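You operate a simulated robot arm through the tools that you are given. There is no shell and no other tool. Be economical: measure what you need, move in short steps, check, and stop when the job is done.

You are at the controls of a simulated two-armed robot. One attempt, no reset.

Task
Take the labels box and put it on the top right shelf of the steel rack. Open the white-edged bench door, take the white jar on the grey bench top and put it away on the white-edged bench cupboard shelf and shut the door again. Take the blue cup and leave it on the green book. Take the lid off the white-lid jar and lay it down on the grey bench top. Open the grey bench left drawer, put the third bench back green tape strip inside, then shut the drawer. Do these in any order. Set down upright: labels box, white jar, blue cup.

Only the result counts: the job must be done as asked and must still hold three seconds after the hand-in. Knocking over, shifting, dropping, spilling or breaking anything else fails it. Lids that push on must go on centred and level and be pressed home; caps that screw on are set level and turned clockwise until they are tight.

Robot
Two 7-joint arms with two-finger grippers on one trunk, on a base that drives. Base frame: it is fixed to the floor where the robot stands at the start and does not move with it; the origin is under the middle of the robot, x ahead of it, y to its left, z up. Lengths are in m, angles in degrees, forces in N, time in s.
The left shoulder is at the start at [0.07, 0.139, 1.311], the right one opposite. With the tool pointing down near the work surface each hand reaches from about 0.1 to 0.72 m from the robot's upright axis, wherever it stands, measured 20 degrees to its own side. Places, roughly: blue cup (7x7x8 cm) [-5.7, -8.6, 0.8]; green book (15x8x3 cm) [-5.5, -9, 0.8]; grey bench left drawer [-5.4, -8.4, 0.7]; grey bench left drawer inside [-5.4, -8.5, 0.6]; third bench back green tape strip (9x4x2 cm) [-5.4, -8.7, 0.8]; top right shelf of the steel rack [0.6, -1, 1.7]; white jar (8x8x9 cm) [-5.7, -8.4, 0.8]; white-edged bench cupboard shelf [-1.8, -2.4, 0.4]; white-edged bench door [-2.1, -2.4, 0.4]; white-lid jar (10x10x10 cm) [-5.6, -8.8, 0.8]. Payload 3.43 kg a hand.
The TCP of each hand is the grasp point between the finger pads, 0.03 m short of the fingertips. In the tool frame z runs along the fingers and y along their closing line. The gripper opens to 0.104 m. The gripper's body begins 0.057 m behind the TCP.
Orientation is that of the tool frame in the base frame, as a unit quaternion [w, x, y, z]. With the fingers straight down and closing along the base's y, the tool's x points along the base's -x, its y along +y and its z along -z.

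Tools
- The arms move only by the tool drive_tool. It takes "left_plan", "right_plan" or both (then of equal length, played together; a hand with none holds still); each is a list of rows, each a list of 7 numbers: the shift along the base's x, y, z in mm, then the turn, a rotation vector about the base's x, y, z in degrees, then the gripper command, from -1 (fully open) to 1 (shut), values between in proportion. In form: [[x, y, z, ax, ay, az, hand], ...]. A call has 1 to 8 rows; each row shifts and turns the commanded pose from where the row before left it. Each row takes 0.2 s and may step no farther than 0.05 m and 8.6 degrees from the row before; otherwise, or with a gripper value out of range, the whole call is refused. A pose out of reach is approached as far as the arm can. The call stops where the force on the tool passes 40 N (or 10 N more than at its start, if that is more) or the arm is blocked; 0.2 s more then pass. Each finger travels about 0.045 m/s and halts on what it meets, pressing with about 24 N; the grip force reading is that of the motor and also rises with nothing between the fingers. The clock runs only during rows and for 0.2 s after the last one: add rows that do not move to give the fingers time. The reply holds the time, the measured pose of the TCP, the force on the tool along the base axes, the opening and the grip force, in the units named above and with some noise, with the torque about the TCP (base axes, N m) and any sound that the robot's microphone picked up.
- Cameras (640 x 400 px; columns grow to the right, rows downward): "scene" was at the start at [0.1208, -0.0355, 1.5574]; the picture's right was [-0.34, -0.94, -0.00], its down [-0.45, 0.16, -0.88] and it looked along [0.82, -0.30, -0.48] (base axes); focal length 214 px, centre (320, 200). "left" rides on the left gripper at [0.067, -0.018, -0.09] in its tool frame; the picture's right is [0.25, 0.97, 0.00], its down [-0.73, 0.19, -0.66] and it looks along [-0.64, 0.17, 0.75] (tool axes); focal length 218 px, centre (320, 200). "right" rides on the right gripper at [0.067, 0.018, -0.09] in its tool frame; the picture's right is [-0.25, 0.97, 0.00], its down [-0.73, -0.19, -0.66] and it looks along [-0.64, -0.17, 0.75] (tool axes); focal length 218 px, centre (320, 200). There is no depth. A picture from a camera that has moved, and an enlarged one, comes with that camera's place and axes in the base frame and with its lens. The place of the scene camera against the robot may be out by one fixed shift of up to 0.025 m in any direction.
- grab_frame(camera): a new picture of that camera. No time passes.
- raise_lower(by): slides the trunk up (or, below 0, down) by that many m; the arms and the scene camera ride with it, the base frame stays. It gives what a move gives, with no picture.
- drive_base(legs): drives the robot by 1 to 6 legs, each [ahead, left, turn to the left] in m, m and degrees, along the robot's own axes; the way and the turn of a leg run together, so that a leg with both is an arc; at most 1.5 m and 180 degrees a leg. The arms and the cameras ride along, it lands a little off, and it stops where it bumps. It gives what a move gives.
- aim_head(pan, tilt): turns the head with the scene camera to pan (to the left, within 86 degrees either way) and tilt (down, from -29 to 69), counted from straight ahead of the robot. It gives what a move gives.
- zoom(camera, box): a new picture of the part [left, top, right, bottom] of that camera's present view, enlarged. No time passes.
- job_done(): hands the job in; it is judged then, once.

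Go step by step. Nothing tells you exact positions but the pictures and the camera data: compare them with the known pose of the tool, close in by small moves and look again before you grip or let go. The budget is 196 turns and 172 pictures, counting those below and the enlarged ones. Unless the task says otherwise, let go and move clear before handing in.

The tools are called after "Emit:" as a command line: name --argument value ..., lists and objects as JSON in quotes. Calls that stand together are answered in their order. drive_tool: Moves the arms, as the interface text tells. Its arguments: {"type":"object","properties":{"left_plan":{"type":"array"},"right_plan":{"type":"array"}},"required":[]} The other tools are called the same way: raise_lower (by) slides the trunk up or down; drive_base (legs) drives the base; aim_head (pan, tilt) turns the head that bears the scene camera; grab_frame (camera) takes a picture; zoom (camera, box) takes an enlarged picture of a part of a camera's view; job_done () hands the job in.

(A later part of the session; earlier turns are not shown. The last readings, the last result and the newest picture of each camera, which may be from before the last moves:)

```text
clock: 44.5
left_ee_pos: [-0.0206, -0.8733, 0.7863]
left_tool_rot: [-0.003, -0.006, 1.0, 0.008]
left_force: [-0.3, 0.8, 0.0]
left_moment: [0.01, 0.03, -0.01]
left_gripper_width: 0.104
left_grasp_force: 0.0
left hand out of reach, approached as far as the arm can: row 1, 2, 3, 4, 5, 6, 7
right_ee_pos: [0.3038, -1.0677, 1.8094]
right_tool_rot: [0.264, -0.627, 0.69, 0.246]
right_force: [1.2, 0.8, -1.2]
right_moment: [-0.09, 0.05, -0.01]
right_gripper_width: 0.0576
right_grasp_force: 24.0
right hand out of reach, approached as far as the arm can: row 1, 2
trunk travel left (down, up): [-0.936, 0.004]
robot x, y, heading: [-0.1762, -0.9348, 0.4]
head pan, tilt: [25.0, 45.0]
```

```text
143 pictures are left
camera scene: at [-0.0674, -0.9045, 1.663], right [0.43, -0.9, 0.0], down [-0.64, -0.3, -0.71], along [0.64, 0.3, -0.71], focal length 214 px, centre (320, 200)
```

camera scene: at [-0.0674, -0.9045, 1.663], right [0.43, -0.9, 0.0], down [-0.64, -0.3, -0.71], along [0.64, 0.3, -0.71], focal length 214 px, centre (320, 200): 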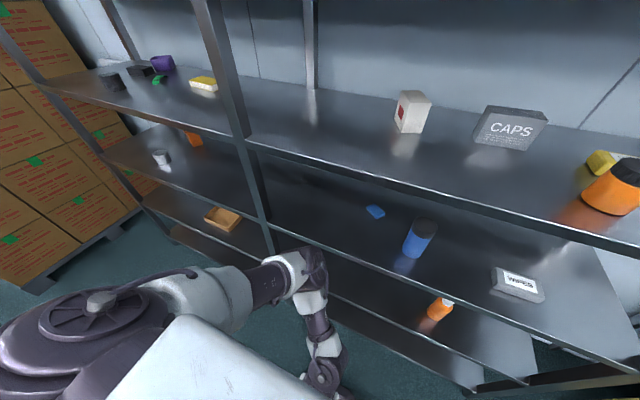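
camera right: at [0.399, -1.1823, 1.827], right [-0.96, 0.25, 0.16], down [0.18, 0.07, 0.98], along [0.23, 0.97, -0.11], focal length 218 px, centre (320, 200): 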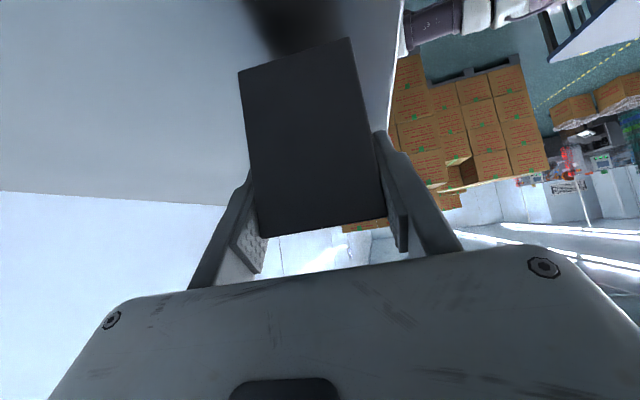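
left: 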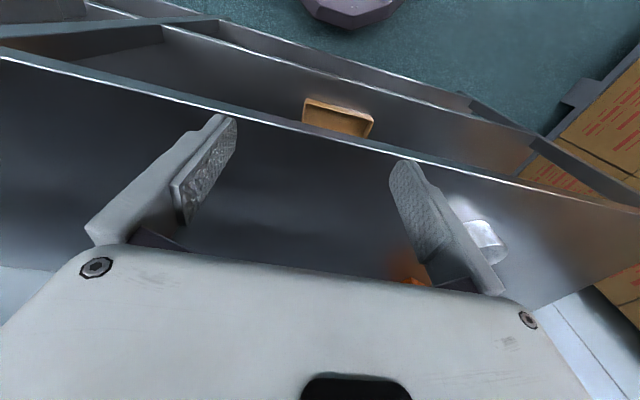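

Elbow is now lower and retracted. Drive forward again.

Emit:
drive_base --legs '[[0.17, 0, 0]]'

Emit:
aim_head --pan -5 --tilt 5

Emit:
grab_frame --camera "scene"

Emit:
grab_frame --camera "right"

```text
clock: 45.9
left_ee_pos: [0.1453, -0.8733, 0.786]
left_tool_rot: [-0.001, -0.006, 1.0, 0.007]
left_force: [0.5, -0.2, -0.1]
left_moment: [0.04, -0.02, 0.02]
left_gripper_width: 0.1041
left_grasp_force: 0.0
right_ee_pos: [0.4672, -1.0664, 1.8117]
right_tool_rot: [0.265, -0.627, 0.69, 0.245]
right_force: [0.4, -0.6, -2.1]
right_moment: [-0.09, -0.03, -0.06]
right_gripper_width: 0.0573
right_grasp_force: 24.4
trunk travel left (down, up): [-0.936, 0.004]
robot x, y, heading: [-0.0083, -0.9336, 0.1]
head pan, tilt: [25.0, 45.0]
```

```text
clock: 47.0
left_ee_pos: [0.1484, -0.8732, 0.7861]
left_tool_rot: [-0.003, -0.006, 1.0, 0.008]
left_force: [-0.6, -0.2, -0.7]
left_moment: [-0.01, 0.0, 0.02]
left_gripper_width: 0.1039
left_grasp_force: 0.0
right_ee_pos: [0.473, -1.0669, 1.8083]
right_tool_rot: [0.264, -0.628, 0.69, 0.246]
right_force: [0.2, -0.6, -1.4]
right_moment: [-0.1, 0.01, -0.02]
right_gripper_width: 0.0576
right_grasp_force: 23.9
trunk travel left (down, up): [-0.936, 0.004]
robot x, y, heading: [-0.0053, -0.9349, 0.2]
head pan, tilt: [-5.0, 5.0]
```

```text
142 pictures are left
camera scene: at [0.1199, -0.9465, 1.7259], right [-0.08, -1.0, 0.0], down [-0.09, 0.01, -1.0], along [0.99, -0.08, -0.09], focal length 214 px, centre (320, 200)
```

scene: 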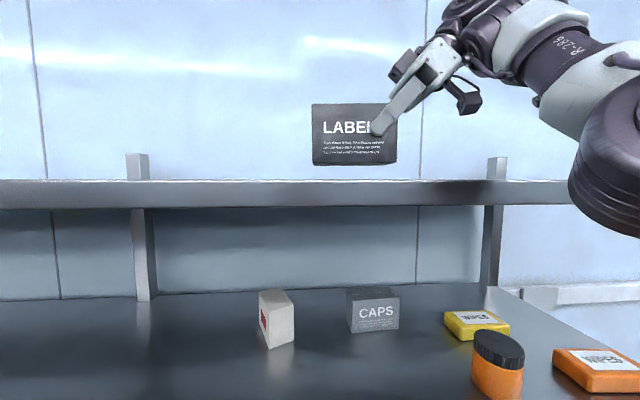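

```text
141 pictures are left
camera right: at [0.4467, -1.1753, 1.8284], right [-0.94, 0.28, 0.18], down [0.21, 0.08, 0.98], along [0.25, 0.96, -0.13], focal length 218 px, centre (320, 200)
```

right: 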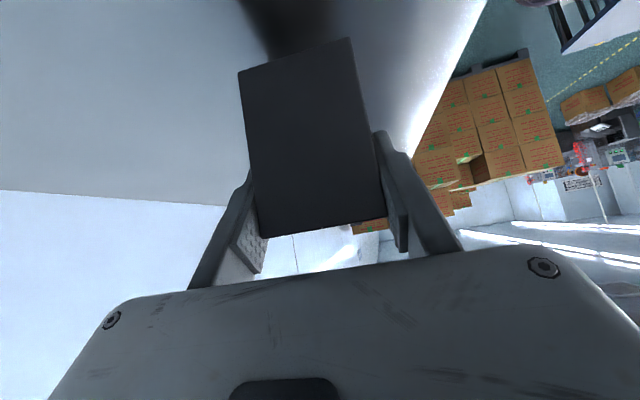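

Box is over the shelf with ~7 cm margin from the front. Lower in small steps.

Emit:
drive_tool --right_plan '[[0, 0, -6, 0, 0, 0, 1], [0, 0, -6, 0, 0, 0, 1], [0, 0, 0, 0, 0, 0, 1]]'

Emit:
zoom --camera "scene" --box '[280, 90, 440, 190]'

```text
clock: 47.8
left_ee_pos: [0.1485, -0.8722, 0.7875]
left_tool_rot: [-0.003, -0.006, 1.0, 0.008]
left_force: [-0.5, 0.1, 0.4]
left_moment: [0.0, -0.01, -0.03]
left_gripper_width: 0.1042
left_grasp_force: 0.0
right_ee_pos: [0.4728, -1.0668, 1.7971]
right_tool_rot: [0.264, -0.627, 0.69, 0.246]
right_force: [-0.2, 0.6, -1.4]
right_moment: [-0.09, -0.01, 0.0]
right_gripper_width: 0.0578
right_grasp_force: 24.2
trunk travel left (down, up): [-0.936, 0.004]
robot x, y, heading: [-0.0067, -0.9367, 0.1]
head pan, tilt: [-5.0, 5.0]
```

```text
4.00 times, centred on (360, 140) of scene
camera zoom: at [0.1193, -0.9461, 1.726], right [-0.08, -1.0, 0.0], down [-0.09, 0.01, -1.0], along [0.99, -0.08, -0.09], focal length 858 px, centre (160, 440)
```

zoom: 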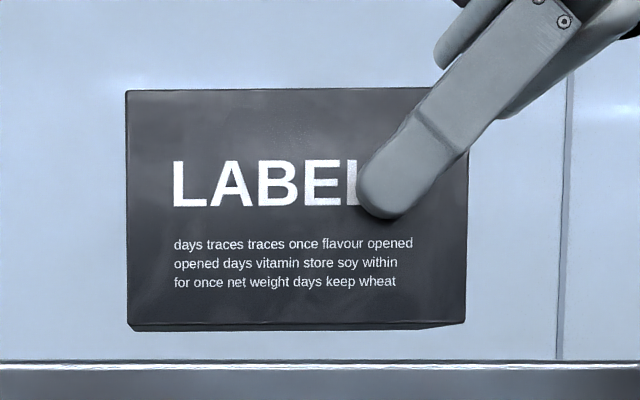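

Emit:
drive_tool --right_plan '[[0, 0, -4, 0, 0, 0, 1], [0, 0, -4, 0, 0, 0, 1], [0, 0, -3, 0, 0, 0, 1], [0, 0, 0, 0, 0, 0, 1]]'

Emit:
zoom --camera "scene" --box '[280, 90, 440, 190]'

```text
clock: 48.8
left_ee_pos: [0.1492, -0.8728, 0.787]
left_tool_rot: [-0.003, -0.006, 1.0, 0.008]
left_force: [-0.3, -1.2, 0.2]
left_moment: [0.02, 0.0, -0.01]
left_gripper_width: 0.1043
left_grasp_force: 0.1
right_ee_pos: [0.4717, -1.0673, 1.786]
right_tool_rot: [0.265, -0.627, 0.69, 0.246]
right_force: [0.1, 0.1, -1.8]
right_moment: [-0.06, 0.03, 0.01]
right_gripper_width: 0.0576
right_grasp_force: 24.4
trunk travel left (down, up): [-0.936, 0.004]
robot x, y, heading: [-0.0083, -0.9366, 0.3]
head pan, tilt: [-5.0, 5.0]
```

```text
4.00 times, centred on (360, 140) of scene
camera zoom: at [0.1193, -0.9467, 1.726], right [-0.08, -1.0, 0.0], down [-0.09, 0.01, -1.0], along [0.99, -0.08, -0.09], focal length 858 px, centre (160, 440)
```

zoom: 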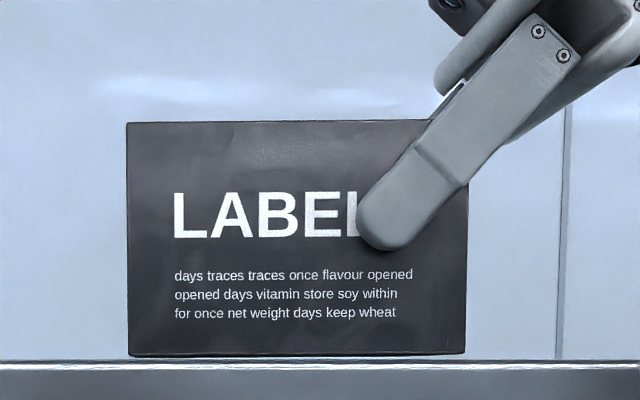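

Just millimetres left; continue to contact.

Emit:
drive_tool --right_plan '[[0, 0, -2, 0, 0, 0, 1], [0, 0, -2, 0, 0, 0, 1], [0, 0, 0, 0, 0, 0, 1]]'

Emit:
zoom --camera "scene" --box '[280, 90, 440, 190]'

```text
clock: 49.6
left_ee_pos: [0.1478, -0.8732, 0.7878]
left_tool_rot: [-0.003, -0.006, 1.0, 0.008]
left_force: [-0.1, 0.3, -0.3]
left_moment: [-0.02, -0.02, -0.02]
left_gripper_width: 0.1042
left_grasp_force: 0.1
right_ee_pos: [0.4722, -1.067, 1.7841]
right_tool_rot: [0.268, -0.626, 0.69, 0.244]
right_force: [5.5, -0.7, 21.4]
right_moment: [0.39, -0.11, -0.23]
right_gripper_width: 0.0576
right_grasp_force: 23.9
trunk travel left (down, up): [-0.936, 0.004]
robot x, y, heading: [-0.0078, -0.9349, -0.1]
head pan, tilt: [-5.0, 5.0]
```

```text
4.00 times, centred on (360, 140) of scene
camera zoom: at [0.1188, -0.9465, 1.7264], right [-0.08, -1.0, 0.0], down [-0.09, 0.01, -1.0], along [0.99, -0.08, -0.09], focal length 858 px, centre (160, 440)
```

zoom: 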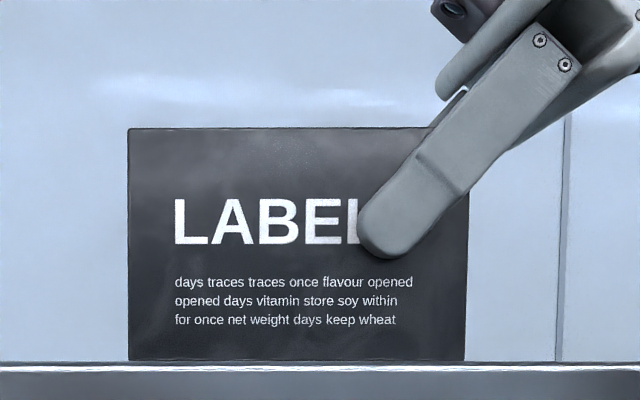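

Contact made. Release and withdraw sideways.

Emit:
drive_tool --right_plan '[[0, 0, 1.5, 0, 0, 0, 1], [0, 0, 0, 0, 0, 0, -1], [0, 0, 0, 0, 0, 0, -1], [0, 0, 0, 0, 0, 0, -1], [-3, -30, 10, 0, 0, 0, -1], [-3, -35, 10, 0, 0, 0, -1], [-3, -40, 10, 0, 0, 0, -1], [-3, -40, 10, 0, 0, 0, -1]]'

Emit:
grab_frame --camera "scene"

Emit:
grab_frame --camera "right"

```text
clock: 51.4
left_ee_pos: [0.1482, -0.8737, 0.7872]
left_tool_rot: [-0.002, -0.006, 1.0, 0.008]
left_force: [-0.6, 0.3, 0.8]
left_moment: [-0.02, 0.01, 0.0]
left_gripper_width: 0.1038
left_grasp_force: 0.1
right_ee_pos: [0.4484, -1.1688, 1.7913]
right_tool_rot: [0.267, -0.626, 0.69, 0.245]
right_force: [0.0, -0.2, -0.1]
right_moment: [0.01, -0.01, 0.01]
right_gripper_width: 0.104
right_grasp_force: 0.0
right hand out of reach, approached as far as the arm can: row 6, 7, 8
trunk travel left (down, up): [-0.936, 0.004]
robot x, y, heading: [-0.0093, -0.9308, 0.0]
head pan, tilt: [-5.0, 5.0]
```

```text
137 pictures are left
camera scene: at [0.1168, -0.9478, 1.7263], right [-0.08, -1.0, 0.0], down [-0.09, 0.01, -1.0], along [0.99, -0.08, -0.09], focal length 214 px, centre (320, 200)
```

scene: 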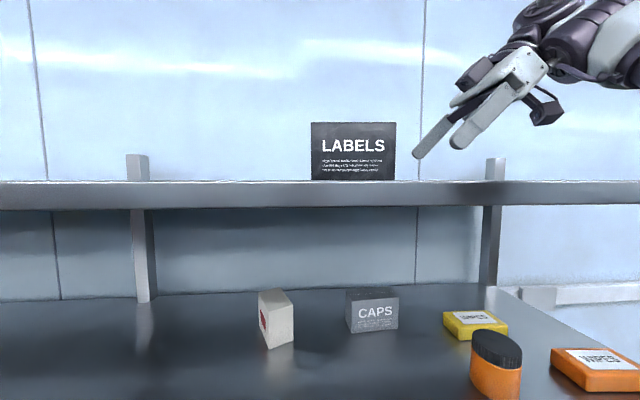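

```text
136 pictures are left
camera right: at [0.4211, -1.2758, 1.8107], right [-0.94, 0.28, 0.17], down [0.2, 0.07, 0.98], along [0.26, 0.96, -0.13], focal length 218 px, centre (320, 200)
```

right: 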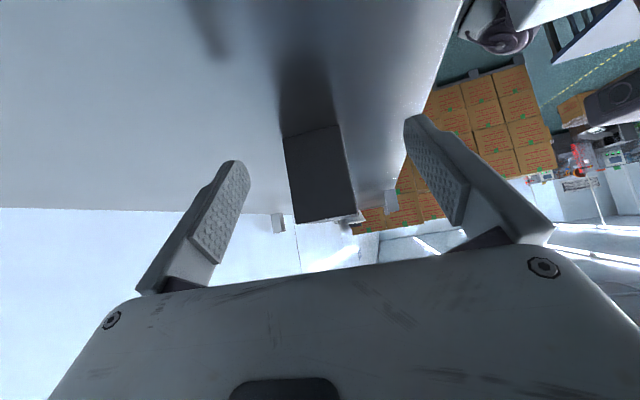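

Labels box stands on the top right shelf. Back away and return the right hand to a compact downward pose.

Emit:
drive_base --legs '[[-0.55, 0, 0]]'

Emit:
drive_tool --right_plan '[[0, 0, -40, -8.5, 0, 0, -1], [0, 0, -40, -8.5, 0, 0, -1], [0, 0, -40, -8.5, 0, 0, -1], [0, 0, -40, -8.5, 0, 0, -1], [0, 0, -40, -8.5, 0, 0, -1], [0, 0, -40, 0, 0, -8.5, -1], [0, 0, -40, 0, 0, -8.5, -1], [0, 0, -40, 0, 0, -8.5, -1]]'

Emit:
drive_tool --right_plan '[[-10, 0, -45, 0, 0, -8.5, -1], [-10, 0, -45, 0, 0, -8.5, -1], [-10, 0, -45, 0, 0, -8.5, -1], [-10, 0, -45, 0, 0, -8.5, -1], [-10, 0, -45, 0, 0, -8.5, -1], [-10, 0, -45, 0, 0, -8.5, -1], [0, 0, -45, 0, 0, -8, -1], [0, 0, -45, 0, 0, 0, -1]]'

Emit:
raise_lower --by -0.13

Emit:
aim_head --pan -86 --tilt 15

Emit:
grab_frame --camera "scene"

```text
clock: 54.6
left_ee_pos: [-0.4066, -0.8747, 0.7858]
left_tool_rot: [-0.003, -0.006, 1.0, 0.008]
left_force: [0.0, -0.3, -0.1]
left_moment: [0.07, 0.04, -0.01]
left_gripper_width: 0.104
left_grasp_force: 0.1
right_ee_pos: [-0.1027, -1.1679, 1.7914]
right_tool_rot: [0.267, -0.625, 0.691, 0.246]
right_force: [0.9, 0.3, -0.5]
right_moment: [0.02, -0.02, 0.0]
right_gripper_width: 0.1042
right_grasp_force: 0.1
trunk travel left (down, up): [-0.936, 0.004]
robot x, y, heading: [-0.563, -0.9351, 0.1]
head pan, tilt: [-5.0, 5.0]
```

```text
clock: 56.4
left_ee_pos: [-0.4065, -0.8727, 0.786]
left_tool_rot: [-0.003, -0.006, 1.0, 0.006]
left_force: [0.5, -0.4, -0.1]
left_moment: [-0.02, 0.04, -0.01]
left_gripper_width: 0.104
left_grasp_force: 0.1
right_ee_pos: [-0.0225, -0.9614, 1.6508]
right_tool_rot: [0.043, -0.583, 0.811, 0.013]
right_force: [0.3, 1.2, -0.4]
right_moment: [-0.07, 0.0, -0.01]
right_gripper_width: 0.1041
right_grasp_force: 0.1
right hand out of reach, approached as far as the arm can: row 3, 4, 5, 6, 7, 8
trunk travel left (down, up): [-0.936, 0.004]
robot x, y, heading: [-0.5651, -0.9397, 0.1]
head pan, tilt: [-5.0, 5.0]
```

```text
clock: 58.2
left_ee_pos: [-0.4062, -0.8755, 0.7863]
left_tool_rot: [-0.004, -0.005, 1.0, 0.007]
left_force: [1.1, 1.2, 0.3]
left_moment: [-0.02, 0.01, 0.04]
left_gripper_width: 0.104
left_grasp_force: 0.1
right_ee_pos: [-0.0746, -0.8732, 1.4113]
right_tool_rot: [0.053, -0.217, 0.973, 0.049]
right_force: [0.8, 0.2, -0.2]
right_moment: [-0.02, 0.04, 0.01]
right_gripper_width: 0.1041
right_grasp_force: 0.1
right hand out of reach, approached as far as the arm can: row 1, 2, 3
trunk travel left (down, up): [-0.936, 0.004]
robot x, y, heading: [-0.5645, -0.9331, -0.1]
head pan, tilt: [-5.0, 5.0]
```

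```text
clock: 59.8
left_ee_pos: [-0.4065, -0.8758, 0.6565]
left_tool_rot: [-0.002, -0.005, 1.0, 0.008]
left_force: [0.0, -0.4, 0.2]
left_moment: [0.0, 0.03, 0.09]
left_gripper_width: 0.1042
left_grasp_force: 0.2
right_ee_pos: [-0.0782, -0.8733, 1.2826]
right_tool_rot: [0.054, -0.218, 0.973, 0.049]
right_force: [0.0, 0.9, -0.5]
right_moment: [0.03, 0.02, -0.03]
right_gripper_width: 0.1042
right_grasp_force: 0.1
trunk travel left (down, up): [-0.806, 0.134]
robot x, y, heading: [-0.5616, -0.9376, 0.5]
head pan, tilt: [-5.0, 5.0]
```

```text
clock: 61.3
left_ee_pos: [-0.4067, -0.8757, 0.6566]
left_tool_rot: [-0.003, -0.006, 1.0, 0.008]
left_force: [-1.0, 0.2, -0.6]
left_moment: [-0.01, 0.0, 0.0]
left_gripper_width: 0.1038
left_grasp_force: 0.0
right_ee_pos: [-0.0783, -0.8728, 1.2824]
right_tool_rot: [0.053, -0.218, 0.973, 0.049]
right_force: [0.5, -0.4, 0.0]
right_moment: [-0.01, 0.02, -0.02]
right_gripper_width: 0.1039
right_grasp_force: 0.2
trunk travel left (down, up): [-0.806, 0.134]
robot x, y, heading: [-0.5634, -0.9341, 0.2]
head pan, tilt: [-85.9, 15.0]
```

```text
135 pictures are left
camera scene: at [-0.521, -1.0336, 1.5799], right [-1.0, -0.07, 0.0], down [-0.02, 0.26, -0.97], along [0.07, -0.96, -0.26], focal length 214 px, centre (320, 200)
```

scene: 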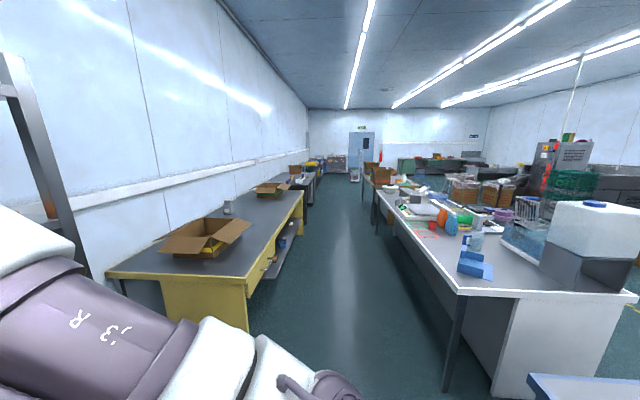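

I see the white bench ahead-right (corner near (-1.2,-2.0)); its door faces -x. I'll tidy the right hand, then turn to face down the aisle and look on its far side.

Emit:
drive_tool --right_plan '[[-20, -25, -30, -1.42, 1.54, -6.33, -1], [-20, -25, -30, -1.42, 1.54, -6.33, -1], [-20, -25, -30, -1.42, 1.54, -6.33, -1], [-20, -25, -30, -1.42, 1.54, -6.33, -1], [-20, -30, -30, 0, 0, 0, -1], [-20, -30, -30, 0, 0, 0, -1], [-20, -30, -30, 0, 0, 0, -1], [0, -30, -30, 0, 0, 0, -1]]' --left_plan '[[0, 20, 0, 0, 0, 0, -1], [0, 20, 0, 0, 0, 0, -1], [0, 20, 0, 0, 0, 0, -1], [0, 20, 0, 0, 0, 0, -1], [0, 20, 0, 0, 0, 0, -1], [0, 20, 0, 0, 0, 0, -1], [0, 20, 0, 0, 0, 0, -1], [0, 20, 0, 0, 0, 0, -1]]'

Emit:
drive_base --legs '[[-0.2, 0, 0], [0, 0, -90]]'

Emit:
aim_head --pan -55 --tilt 10

Emit:
grab_frame --camera "scene"

Emit:
aim_head --pan -10 --tilt 10

Emit:
grab_frame --camera "scene"

```text
clock: 63.1
left_ee_pos: [-0.428, -0.7863, 0.7308]
left_tool_rot: [-0.002, -0.006, 1.0, 0.011]
left_force: [0.5, -0.5, 0.6]
left_moment: [-0.01, 0.0, -0.01]
left_gripper_width: 0.1039
left_grasp_force: 0.0
left hand out of reach, approached as far as the arm can: row 1, 2, 3, 4, 5, 6, 7, 8
right_ee_pos: [-0.1175, -1.1179, 1.0987]
right_tool_rot: [0.006, -0.018, 0.999, 0.045]
right_force: [0.0, 0.2, 0.4]
right_moment: [0.0, -0.03, 0.05]
right_gripper_width: 0.104
right_grasp_force: 0.1
right hand out of reach, approached as far as the arm can: row 2, 3, 4, 5, 6, 7
trunk travel left (down, up): [-0.806, 0.134]
robot x, y, heading: [-0.5621, -0.9325, -0.1]
head pan, tilt: [-85.9, 15.0]
```

```text
clock: 68.5
left_ee_pos: [-0.6114, -1.071, 0.7292]
left_tool_rot: [0.006, 0.704, 0.71, 0.008]
left_force: [0.2, 0.0, 0.6]
left_moment: [-0.01, -0.02, -0.02]
left_gripper_width: 0.1039
left_grasp_force: 0.0
right_ee_pos: [-0.9432, -1.3806, 1.0999]
right_tool_rot: [0.036, 0.695, 0.717, 0.025]
right_force: [-0.3, 0.1, 0.7]
right_moment: [0.0, 0.02, 0.03]
right_gripper_width: 0.1037
right_grasp_force: 0.0
trunk travel left (down, up): [-0.806, 0.134]
robot x, y, heading: [-0.7639, -0.9373, -90.1]
head pan, tilt: [-85.9, 15.0]
```

```text
clock: 69.5
left_ee_pos: [-0.6114, -1.0712, 0.729]
left_tool_rot: [0.006, 0.704, 0.71, 0.009]
left_force: [-0.3, -0.1, -0.4]
left_moment: [-0.02, -0.01, 0.01]
left_gripper_width: 0.1039
left_grasp_force: 0.1
right_ee_pos: [-0.9426, -1.3814, 1.0997]
right_tool_rot: [0.036, 0.695, 0.718, 0.026]
right_force: [0.2, 0.8, 0.1]
right_moment: [-0.01, 0.03, 0.01]
right_gripper_width: 0.1041
right_grasp_force: 0.0
trunk travel left (down, up): [-0.806, 0.134]
robot x, y, heading: [-0.7664, -0.9361, -90.2]
head pan, tilt: [-55.0, 10.0]
```

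```text
134 pictures are left
camera scene: at [-0.8546, -1.0445, 1.588], right [-0.57, 0.82, 0.0], down [0.14, 0.1, -0.98], along [-0.81, -0.56, -0.17], focal length 214 px, centre (320, 200)
```

scene: 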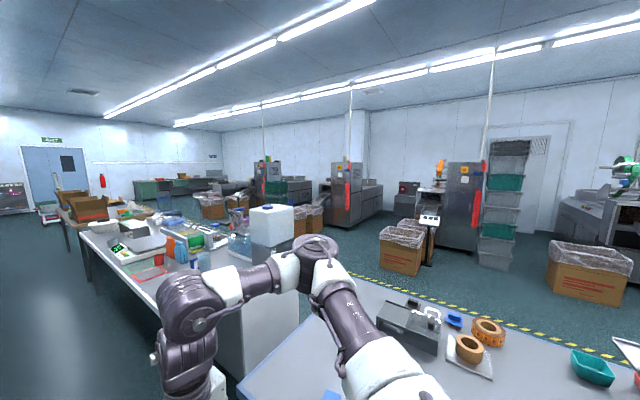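

```text
clock: 70.6
left_ee_pos: [-0.6118, -1.0716, 0.7285]
left_tool_rot: [0.006, 0.704, 0.71, 0.009]
left_force: [0.3, 0.1, -0.2]
left_moment: [0.02, -0.01, -0.03]
left_gripper_width: 0.1042
left_grasp_force: 0.0
right_ee_pos: [-0.9439, -1.3824, 1.1006]
right_tool_rot: [0.036, 0.695, 0.718, 0.026]
right_force: [-0.1, 0.0, -0.6]
right_moment: [-0.02, 0.0, -0.03]
right_gripper_width: 0.1042
right_grasp_force: 0.1
trunk travel left (down, up): [-0.806, 0.134]
robot x, y, heading: [-0.7628, -0.938, -90.1]
head pan, tilt: [-10.0, 10.0]
```

```text
133 pictures are left
camera scene: at [-0.7947, -1.0828, 1.588], right [-0.98, 0.18, 0.0], down [0.03, 0.17, -0.98], along [-0.17, -0.97, -0.17], focal length 214 px, centre (320, 200)
```

scene: 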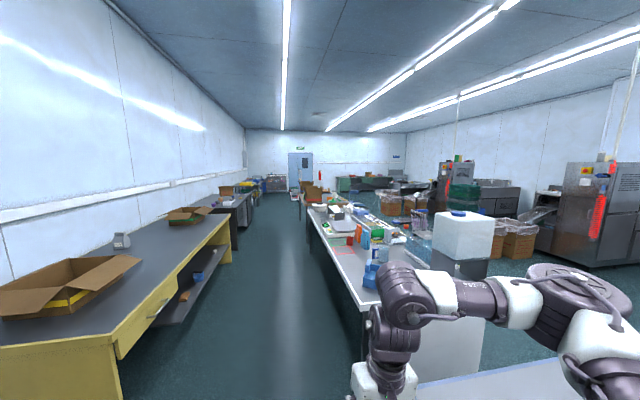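

The aisle straight ahead is clear at x≈-0.7. I drive down it 3 m and look again.

Emit:
drive_base --legs '[[1.5, 0.05, 0], [1.5, 0, 0]]'

Emit:
grab_frame --camera "scene"

Emit:
aim_head --pan -60 --tilt 15

Emit:
grab_frame --camera "scene"

```text
refused: leg 1 is longer than a leg can be; nothing moved
```

```text
132 pictures are left
camera scene: at [-0.7947, -1.0828, 1.588], right [-0.98, 0.18, 0.0], down [0.03, 0.17, -0.98], along [-0.17, -0.97, -0.17], focal length 214 px, centre (320, 200)
```

scene: 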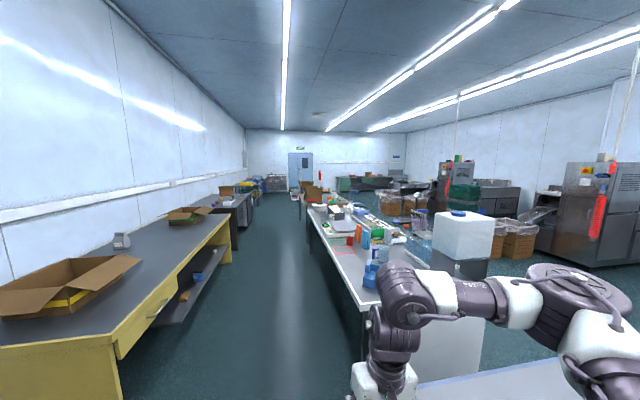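

```text
clock: 71.8
left_ee_pos: [-0.6127, -1.0717, 0.7287]
left_tool_rot: [0.006, 0.704, 0.71, 0.008]
left_force: [0.0, -0.1, 0.1]
left_moment: [0.03, 0.01, -0.02]
left_gripper_width: 0.104
left_grasp_force: 0.0
right_ee_pos: [-0.9438, -1.3815, 1.1005]
right_tool_rot: [0.036, 0.695, 0.718, 0.027]
right_force: [0.0, 0.2, -0.1]
right_moment: [-0.04, 0.0, 0.02]
right_gripper_width: 0.1041
right_grasp_force: 0.1
trunk travel left (down, up): [-0.806, 0.134]
robot x, y, heading: [-0.7645, -0.9374, -90.1]
head pan, tilt: [-60.0, 15.0]
```

```text
131 pictures are left
camera scene: at [-0.8593, -1.038, 1.5799], right [-0.5, 0.87, 0.0], down [0.22, 0.13, -0.97], along [-0.84, -0.48, -0.26], focal length 214 px, centre (320, 200)
```

scene: 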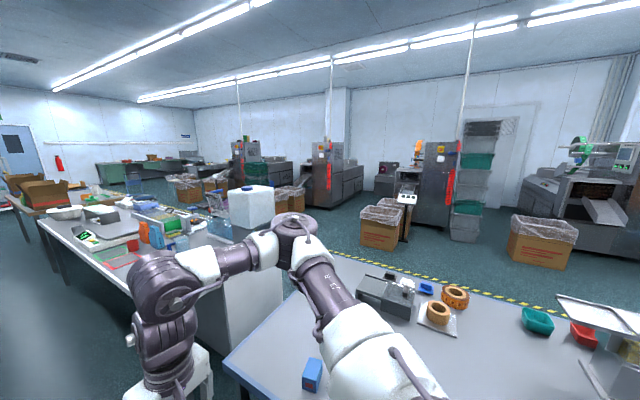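

Emit:
drive_base --legs '[[1.4, 0.05, 0], [1.4, 0, 0]]'

Emit:
grab_frame --camera "scene"

Emit:
aim_head --pan 0 --tilt 10

Emit:
grab_frame --camera "scene"

```text
clock: 85.3
left_ee_pos: [-0.5616, -3.8668, 0.7291]
left_tool_rot: [0.006, 0.704, 0.71, 0.009]
left_force: [1.0, 0.4, 0.5]
left_moment: [0.05, -0.03, -0.01]
left_gripper_width: 0.1039
left_grasp_force: 0.0
right_ee_pos: [-0.8934, -4.1754, 1.1012]
right_tool_rot: [0.036, 0.695, 0.717, 0.026]
right_force: [0.5, -1.0, 0.4]
right_moment: [0.0, 0.02, -0.03]
right_gripper_width: 0.1042
right_grasp_force: 0.2
trunk travel left (down, up): [-0.806, 0.134]
robot x, y, heading: [-0.7134, -3.733, -90.0]
head pan, tilt: [-60.0, 15.0]
```

```text
130 pictures are left
camera scene: at [-0.8091, -3.8321, 1.5799], right [-0.5, 0.87, 0.0], down [0.22, 0.13, -0.97], along [-0.84, -0.48, -0.26], focal length 214 px, centre (320, 200)
```

scene: 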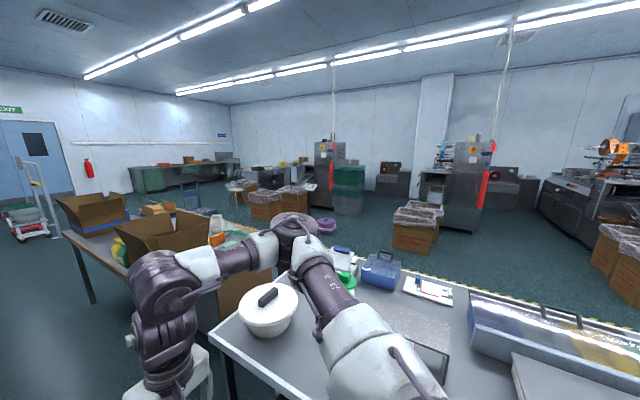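

```text
clock: 86.6
left_ee_pos: [-0.5618, -3.8675, 0.7292]
left_tool_rot: [0.006, 0.705, 0.709, 0.009]
left_force: [-1.1, -0.2, 0.3]
left_moment: [-0.02, 0.01, 0.01]
left_gripper_width: 0.1038
left_grasp_force: 0.2
right_ee_pos: [-0.8933, -4.175, 1.0996]
right_tool_rot: [0.037, 0.696, 0.717, 0.027]
right_force: [0.4, -0.3, 0.2]
right_moment: [-0.03, 0.0, -0.01]
right_gripper_width: 0.104
right_grasp_force: 0.0
trunk travel left (down, up): [-0.806, 0.134]
robot x, y, heading: [-0.7151, -3.728, -89.9]
head pan, tilt: [0.0, 10.0]
```

```text
129 pictures are left
camera scene: at [-0.7284, -3.8791, 1.588], right [-1.0, 0.0, 0.0], down [0.0, 0.17, -0.98], along [0.0, -0.98, -0.17], focal length 214 px, centre (320, 200)
```

scene: 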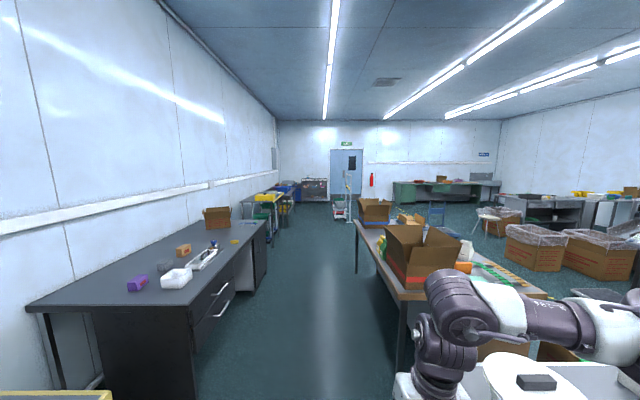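

The grey bench near (-5.5,-8.7) is at the right, beyond the brown-box bench. I drive on ahead 2.7 m, then look right.

Emit:
drive_base --legs '[[1.4, 0, 0], [1.4, 0, 0]]'

Emit:
aim_head --pan -65 --tilt 10

Emit:
grab_frame --camera "scene"

```text
clock: 100.2
left_ee_pos: [-0.5802, -6.6683, 0.729]
left_tool_rot: [0.007, 0.708, 0.706, 0.008]
left_force: [0.2, 0.0, 0.6]
left_moment: [0.01, 0.0, 0.0]
left_gripper_width: 0.104
left_grasp_force: 0.1
right_ee_pos: [-0.9157, -6.9751, 1.1002]
right_tool_rot: [0.038, 0.699, 0.714, 0.026]
right_force: [0.5, 0.3, -0.4]
right_moment: [0.01, -0.02, -0.05]
right_gripper_width: 0.1038
right_grasp_force: 0.1
trunk travel left (down, up): [-0.806, 0.134]
robot x, y, heading: [-0.7293, -6.5337, -90.4]
head pan, tilt: [0.0, 10.0]
```

```text
clock: 101.6
left_ee_pos: [-0.5809, -6.6689, 0.7295]
left_tool_rot: [0.006, 0.708, 0.706, 0.009]
left_force: [-0.4, -0.4, -0.2]
left_moment: [0.01, 0.02, -0.03]
left_gripper_width: 0.104
left_grasp_force: 0.1
right_ee_pos: [-0.9155, -6.9768, 1.0997]
right_tool_rot: [0.037, 0.698, 0.714, 0.026]
right_force: [0.3, -1.2, 0.6]
right_moment: [-0.01, -0.01, 0.03]
right_gripper_width: 0.104
right_grasp_force: 0.1
trunk travel left (down, up): [-0.806, 0.134]
robot x, y, heading: [-0.7298, -6.5311, -90.9]
head pan, tilt: [-65.0, 10.0]
```

```text
128 pictures are left
camera scene: at [-0.8309, -6.6259, 1.588], right [-0.41, 0.91, 0.0], down [0.16, 0.07, -0.98], along [-0.9, -0.41, -0.17], focal length 214 px, centre (320, 200)
```

scene: 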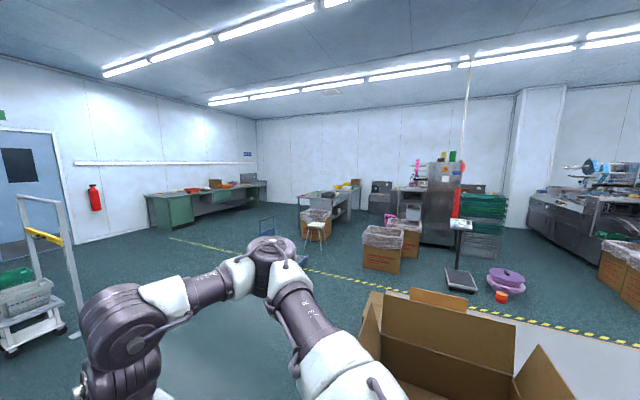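

Emit:
zoom --camera "scene" --box '[240, 160, 400, 260]'

```text
4.00 times, centred on (320, 210) of scene
camera zoom: at [-0.8309, -6.6259, 1.588], right [-0.41, 0.91, 0.0], down [0.16, 0.07, -0.98], along [-0.9, -0.41, -0.17], focal length 858 px, centre (320, 160)
```

zoom: 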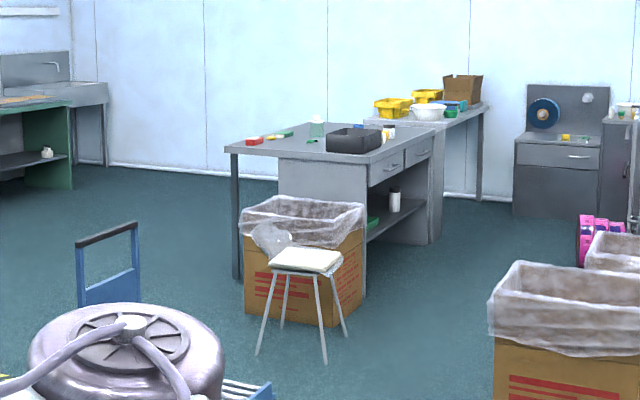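

The drawers of the grey bench face +y; a trash box and stool stand at its near (+x) end, another box at about (-4.1,-7.1). Advance to about (-2.6,-7.6) facing -x and look again.

Emit:
drive_base --legs '[[1.0, 0, 0], [0, 0, -89], [1.3, 0, 0], [0.5, 0, 0]]'

Emit:
aim_head --pan 0 --tilt 20

Emit:
grab_frame --camera "scene"

```text
clock: 119.2
left_ee_pos: [-2.6732, -7.7502, 0.7304]
left_tool_rot: [0.011, 1.0, 0.019, 0.002]
left_force: [-0.2, -0.6, 0.8]
left_moment: [-0.01, -0.03, 0.01]
left_gripper_width: 0.1038
left_grasp_force: 0.1
right_ee_pos: [-2.9913, -7.4288, 1.1001]
right_tool_rot: [0.044, 0.999, 0.03, -0.007]
right_force: [0.7, 0.3, 0.3]
right_moment: [0.0, 0.0, 0.02]
right_gripper_width: 0.104
right_grasp_force: 0.1
trunk travel left (down, up): [-0.806, 0.134]
robot x, y, heading: [-2.5424, -7.5943, -178.4]
head pan, tilt: [-65.0, 10.0]
```

```text
clock: 120.6
left_ee_pos: [-2.6726, -7.7503, 0.729]
left_tool_rot: [0.01, 1.0, 0.019, 0.003]
left_force: [-0.6, -0.7, -0.5]
left_moment: [0.03, 0.01, -0.05]
left_gripper_width: 0.1042
left_grasp_force: 0.1
right_ee_pos: [-2.9925, -7.4287, 1.0999]
right_tool_rot: [0.045, 0.998, 0.032, -0.006]
right_force: [0.4, -0.2, 0.6]
right_moment: [0.01, 0.02, -0.01]
right_gripper_width: 0.104
right_grasp_force: 0.1
trunk travel left (down, up): [-0.806, 0.134]
robot x, y, heading: [-2.541, -7.5991, -178.4]
head pan, tilt: [0.0, 20.0]
```

```text
126 pictures are left
camera scene: at [-2.7014, -7.6031, 1.5717], right [-0.03, 1.0, 0.0], down [0.34, 0.01, -0.94], along [-0.94, -0.03, -0.34], focal length 214 px, centre (320, 200)
```

scene: 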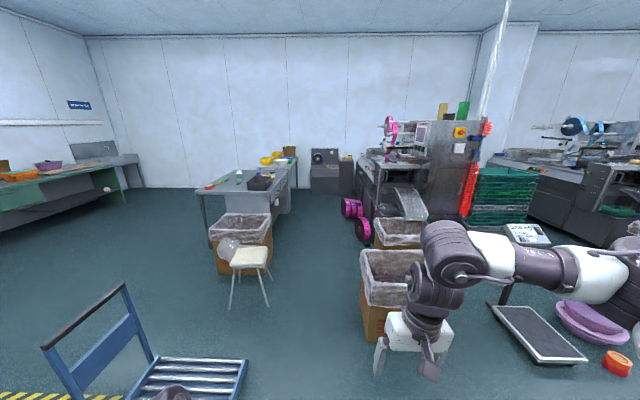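

The gap between stool (y<-8.1) and boxes (y>-7.32) is about 0.78 m; I go through at y≈-7.71.

Emit:
drive_base --legs '[[0, 0.11, -1.6], [1.0, 0, 0]]'

Emit:
aim_head --pan 0 --tilt 40

Emit:
grab_frame --camera "scene"

```text
clock: 126.6
left_ee_pos: [-3.6839, -7.8572, 0.7278]
left_tool_rot: [0.012, 1.0, 0.006, 0.002]
left_force: [0.2, 0.3, -1.1]
left_moment: [0.01, 0.03, 0.01]
left_gripper_width: 0.104
left_grasp_force: 0.0
right_ee_pos: [-3.9952, -7.5257, 1.1003]
right_tool_rot: [0.044, 0.999, 0.017, -0.006]
right_force: [0.1, 1.1, -0.1]
right_moment: [0.01, -0.01, 0.01]
right_gripper_width: 0.1038
right_grasp_force: 0.0
trunk travel left (down, up): [-0.806, 0.134]
robot x, y, heading: [-3.5515, -7.7013, -180.1]
head pan, tilt: [0.0, 20.0]
```

```text
clock: 127.4
left_ee_pos: [-3.684, -7.8559, 0.7282]
left_tool_rot: [0.009, 1.0, 0.005, 0.002]
left_force: [0.0, -0.2, 0.2]
left_moment: [-0.03, 0.0, 0.01]
left_gripper_width: 0.104
left_grasp_force: 0.0
right_ee_pos: [-3.9957, -7.5252, 1.1006]
right_tool_rot: [0.044, 0.999, 0.017, -0.007]
right_force: [0.0, 0.0, 0.0]
right_moment: [0.0, 0.03, 0.03]
right_gripper_width: 0.1042
right_grasp_force: 0.0
trunk travel left (down, up): [-0.806, 0.134]
robot x, y, heading: [-3.552, -7.7057, -180.2]
head pan, tilt: [0.0, 40.0]
```

```text
125 pictures are left
camera scene: at [-3.7001, -7.709, 1.5404], right [0.0, 1.0, 0.0], down [0.64, 0.0, -0.77], along [-0.77, 0.0, -0.64], focal length 214 px, centre (320, 200)
```

scene: 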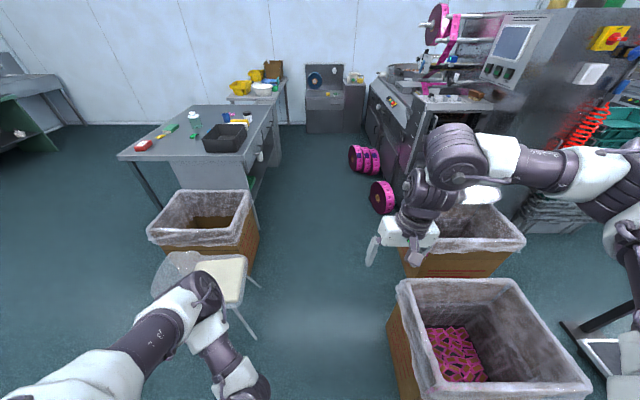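

The book/jar/tape lie on the far (‑y) half, where the bench has knee space; I'll go round the trolley to the ‑y side first.

Emit:
drive_base --legs '[[-1.2, 0, 0], [0, 1.1, 0], [0, 1.1, 0]]'

Emit:
aim_head --pan 0 --tilt 20

Emit:
grab_frame --camera "scene"

```text
clock: 143.9
left_ee_pos: [-2.4956, -10.0408, 0.7278]
left_tool_rot: [0.011, 1.0, 0.004, 0.002]
left_force: [-0.5, 0.3, -0.4]
left_moment: [-0.02, 0.02, -0.02]
left_gripper_width: 0.1035
left_grasp_force: 0.1
right_ee_pos: [-2.8053, -9.7086, 1.0998]
right_tool_rot: [0.045, 0.999, 0.015, -0.007]
right_force: [-0.7, -1.0, 0.6]
right_moment: [0.01, -0.02, 0.0]
right_gripper_width: 0.104
right_grasp_force: 0.0
trunk travel left (down, up): [-0.806, 0.134]
robot x, y, heading: [-2.3614, -9.8917, 179.8]
head pan, tilt: [0.0, 40.0]
```

```text
clock: 144.7
left_ee_pos: [-2.4969, -10.0416, 0.7283]
left_tool_rot: [0.009, 1.0, 0.004, 0.002]
left_force: [-0.4, -0.6, -0.1]
left_moment: [-0.01, 0.0, 0.03]
left_gripper_width: 0.1042
left_grasp_force: 0.0
right_ee_pos: [-2.8049, -9.7099, 1.1]
right_tool_rot: [0.045, 0.999, 0.016, -0.008]
right_force: [-0.4, 0.1, -0.2]
right_moment: [0.0, -0.01, -0.02]
right_gripper_width: 0.1039
right_grasp_force: 0.1
trunk travel left (down, up): [-0.806, 0.134]
robot x, y, heading: [-2.3614, -9.8895, 180.2]
head pan, tilt: [0.0, 20.0]
```

```text
124 pictures are left
camera scene: at [-2.5191, -9.894, 1.5716], right [0.0, 1.0, 0.0], down [0.34, 0.0, -0.94], along [-0.94, 0.0, -0.34], focal length 214 px, centre (320, 200)
```

scene: 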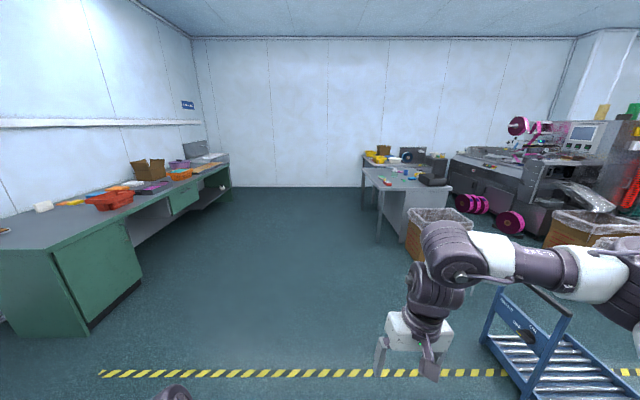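

Clear floor ahead. Drive along y≈-9.9 to x≈-5.5, turn to face the bench (+y).

Emit:
drive_base --legs '[[1.4, 0, 0], [1.4, 0, 0], [0.35, 0, 0], [0, 0, -90]]'

Emit:
aim_head --pan 0 --tilt 30

Emit:
grab_frame --camera "scene"

Emit:
zoom --camera "scene" --box '[180, 130, 500, 330]'

```text
clock: 164.0
left_ee_pos: [-5.6616, -9.7379, 0.7288]
left_tool_rot: [-0.008, -0.707, 0.708, 0.005]
left_force: [0.1, -1.3, -0.8]
left_moment: [0.04, 0.0, 0.06]
left_gripper_width: 0.1041
left_grasp_force: 0.1
right_ee_pos: [-5.3276, -9.4303, 1.1004]
right_tool_rot: [0.026, 0.716, -0.697, -0.037]
right_force: [-0.3, -0.1, 0.2]
right_moment: [-0.01, -0.02, -0.02]
right_gripper_width: 0.1041
right_grasp_force: 0.0
trunk travel left (down, up): [-0.806, 0.134]
robot x, y, heading: [-5.5132, -9.8697, 89.5]
head pan, tilt: [0.0, 20.0]
```

```text
clock: 164.7
left_ee_pos: [-5.6617, -9.7376, 0.7287]
left_tool_rot: [0.009, 0.708, -0.706, -0.007]
left_force: [0.1, 0.9, 0.0]
left_moment: [0.01, 0.02, 0.0]
left_gripper_width: 0.1037
left_grasp_force: 0.1
right_ee_pos: [-5.3285, -9.4321, 1.0991]
right_tool_rot: [0.026, 0.715, -0.698, -0.037]
right_force: [0.1, -0.2, 0.3]
right_moment: [-0.01, 0.01, 0.04]
right_gripper_width: 0.104
right_grasp_force: 0.0
trunk travel left (down, up): [-0.806, 0.134]
robot x, y, heading: [-5.5114, -9.8755, 89.6]
head pan, tilt: [0.0, 30.0]
```

```text
123 pictures are left
camera scene: at [-5.5252, -9.7377, 1.5557], right [1.0, -0.01, 0.0], down [0.0, -0.5, -0.87], along [0.01, 0.87, -0.5], focal length 214 px, centre (320, 200)
```

scene: 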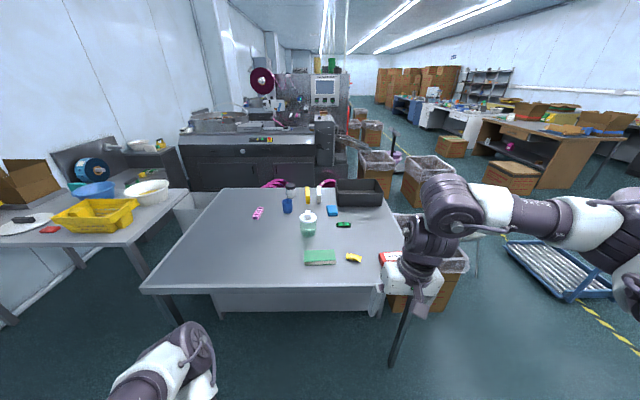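

```text
2.00 times, centred on (340, 230) of scene
camera zoom: at [-5.5252, -9.7377, 1.5557], right [1.0, -0.01, 0.0], down [0.0, -0.5, -0.87], along [0.01, 0.87, -0.5], focal length 429 px, centre (280, 140)
```

zoom: 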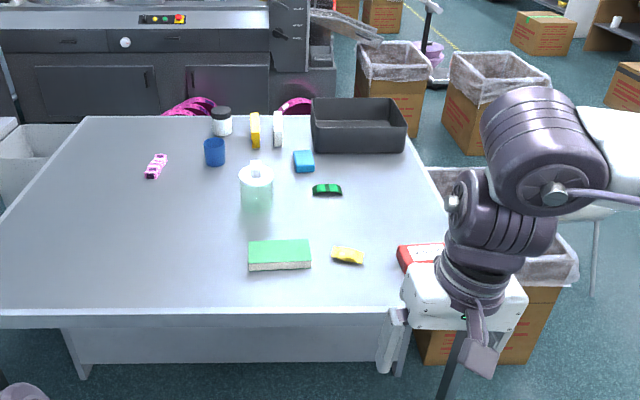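

All bench items are visible: green book, white-knobbed jar, green/black tape strip, blue cup, black-capped white jar. First raise the left hand above bench height.

Emit:
drive_tool --left_plan '[[0, 30, 38, 0, 0, 0, -1], [0, 30, 38, 0, 0, 0, -1], [0, 30, 38, 0, 0, 0, -1], [0, 30, 38, 0, 0, 0, -1], [0, 30, 38, 0, 0, 0, -1], [0, 30, 38, 0, 0, 0, -1], [0, 0, 48, 0, 0, 0, -1], [0, 0, 48, 0, 0, 0, -1]]'

Emit:
drive_base --legs '[[0.35, 0, 0.5]]'

Emit:
aim_head --pan 0 --tilt 45

Emit:
grab_frame --camera "scene"

```text
clock: 166.5
left_ee_pos: [-5.6153, -9.5525, 1.0535]
left_tool_rot: [0.008, 0.707, -0.707, -0.005]
left_force: [0.0, -1.0, 0.1]
left_moment: [0.06, 0.04, -0.01]
left_gripper_width: 0.104
left_grasp_force: 0.0
left hand out of reach, approached as far as the arm can: row 8
right_ee_pos: [-5.3255, -9.4291, 1.0987]
right_tool_rot: [0.027, 0.715, -0.698, -0.037]
right_force: [0.5, -0.8, 0.2]
right_moment: [0.03, 0.03, -0.04]
right_gripper_width: 0.1038
right_grasp_force: 0.0
trunk travel left (down, up): [-0.806, 0.134]
robot x, y, heading: [-5.512, -9.8731, 89.6]
head pan, tilt: [0.0, 30.0]
```

```text
clock: 168.8
left_ee_pos: [-5.6165, -9.2033, 1.0539]
left_tool_rot: [0.005, 0.71, -0.704, -0.003]
left_force: [0.6, 1.1, -1.0]
left_moment: [0.02, 0.02, -0.01]
left_gripper_width: 0.104
left_grasp_force: 0.0
right_ee_pos: [-5.3297, -9.0798, 1.1002]
right_tool_rot: [0.026, 0.718, -0.695, -0.036]
right_force: [-0.2, -0.4, -0.4]
right_moment: [0.0, 0.01, 0.0]
right_gripper_width: 0.1039
right_grasp_force: 0.0
trunk travel left (down, up): [-0.806, 0.134]
robot x, y, heading: [-5.5074, -9.5247, 89.7]
head pan, tilt: [0.0, 30.0]
```

```text
clock: 169.6
left_ee_pos: [-5.6182, -9.2022, 1.0527]
left_tool_rot: [0.006, 0.71, -0.704, -0.003]
left_force: [-0.2, -0.3, 0.3]
left_moment: [-0.05, 0.0, 0.01]
left_gripper_width: 0.1039
left_grasp_force: 0.1
right_ee_pos: [-5.3297, -9.0785, 1.0991]
right_tool_rot: [0.027, 0.718, -0.695, -0.036]
right_force: [0.4, 0.0, -0.9]
right_moment: [-0.01, -0.01, 0.02]
right_gripper_width: 0.1038
right_grasp_force: 0.1
trunk travel left (down, up): [-0.806, 0.134]
robot x, y, heading: [-5.5101, -9.5245, 89.8]
head pan, tilt: [0.0, 45.0]
```

```text
121 pictures are left
camera scene: at [-5.5245, -9.3948, 1.533], right [1.0, 0.0, 0.0], down [0.0, -0.71, -0.71], along [0.0, 0.71, -0.71], focal length 214 px, centre (320, 200)
```

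scene: 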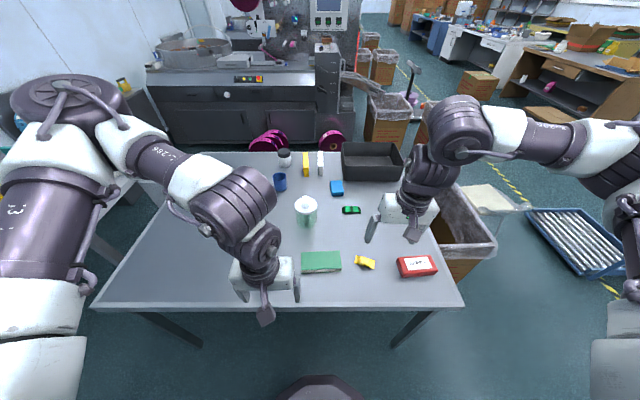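

Emit:
zoom --camera "scene" --box '[260, 135, 420, 235]'

Emit:
zoom --camera "scene" --box '[280, 190, 440, 290]'

```text
4.00 times, centred on (340, 185) of scene
camera zoom: at [-5.5245, -9.3948, 1.533], right [1.0, 0.0, 0.0], down [0.0, -0.71, -0.71], along [0.0, 0.71, -0.71], focal length 858 px, centre (240, 260)
```

zoom: 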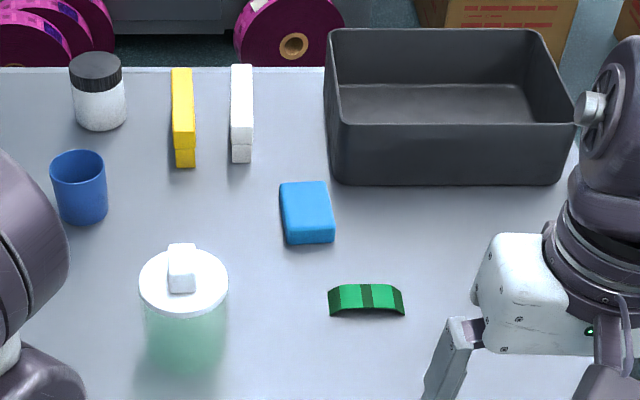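

```text
4.00 times, centred on (360, 240) of scene
camera zoom: at [-5.5245, -9.3948, 1.533], right [1.0, 0.0, 0.0], down [0.0, -0.71, -0.71], along [0.0, 0.71, -0.71], focal length 858 px, centre (160, 40)
```

zoom: 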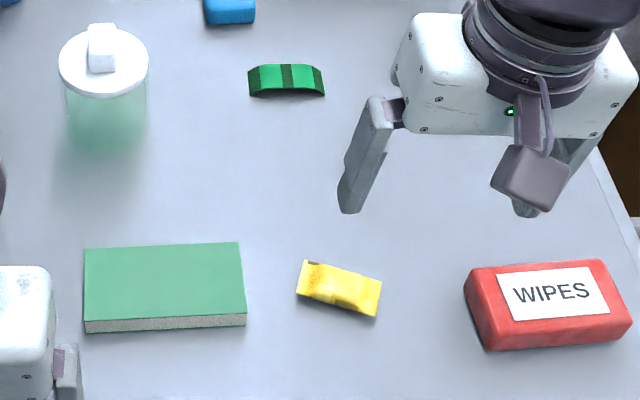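

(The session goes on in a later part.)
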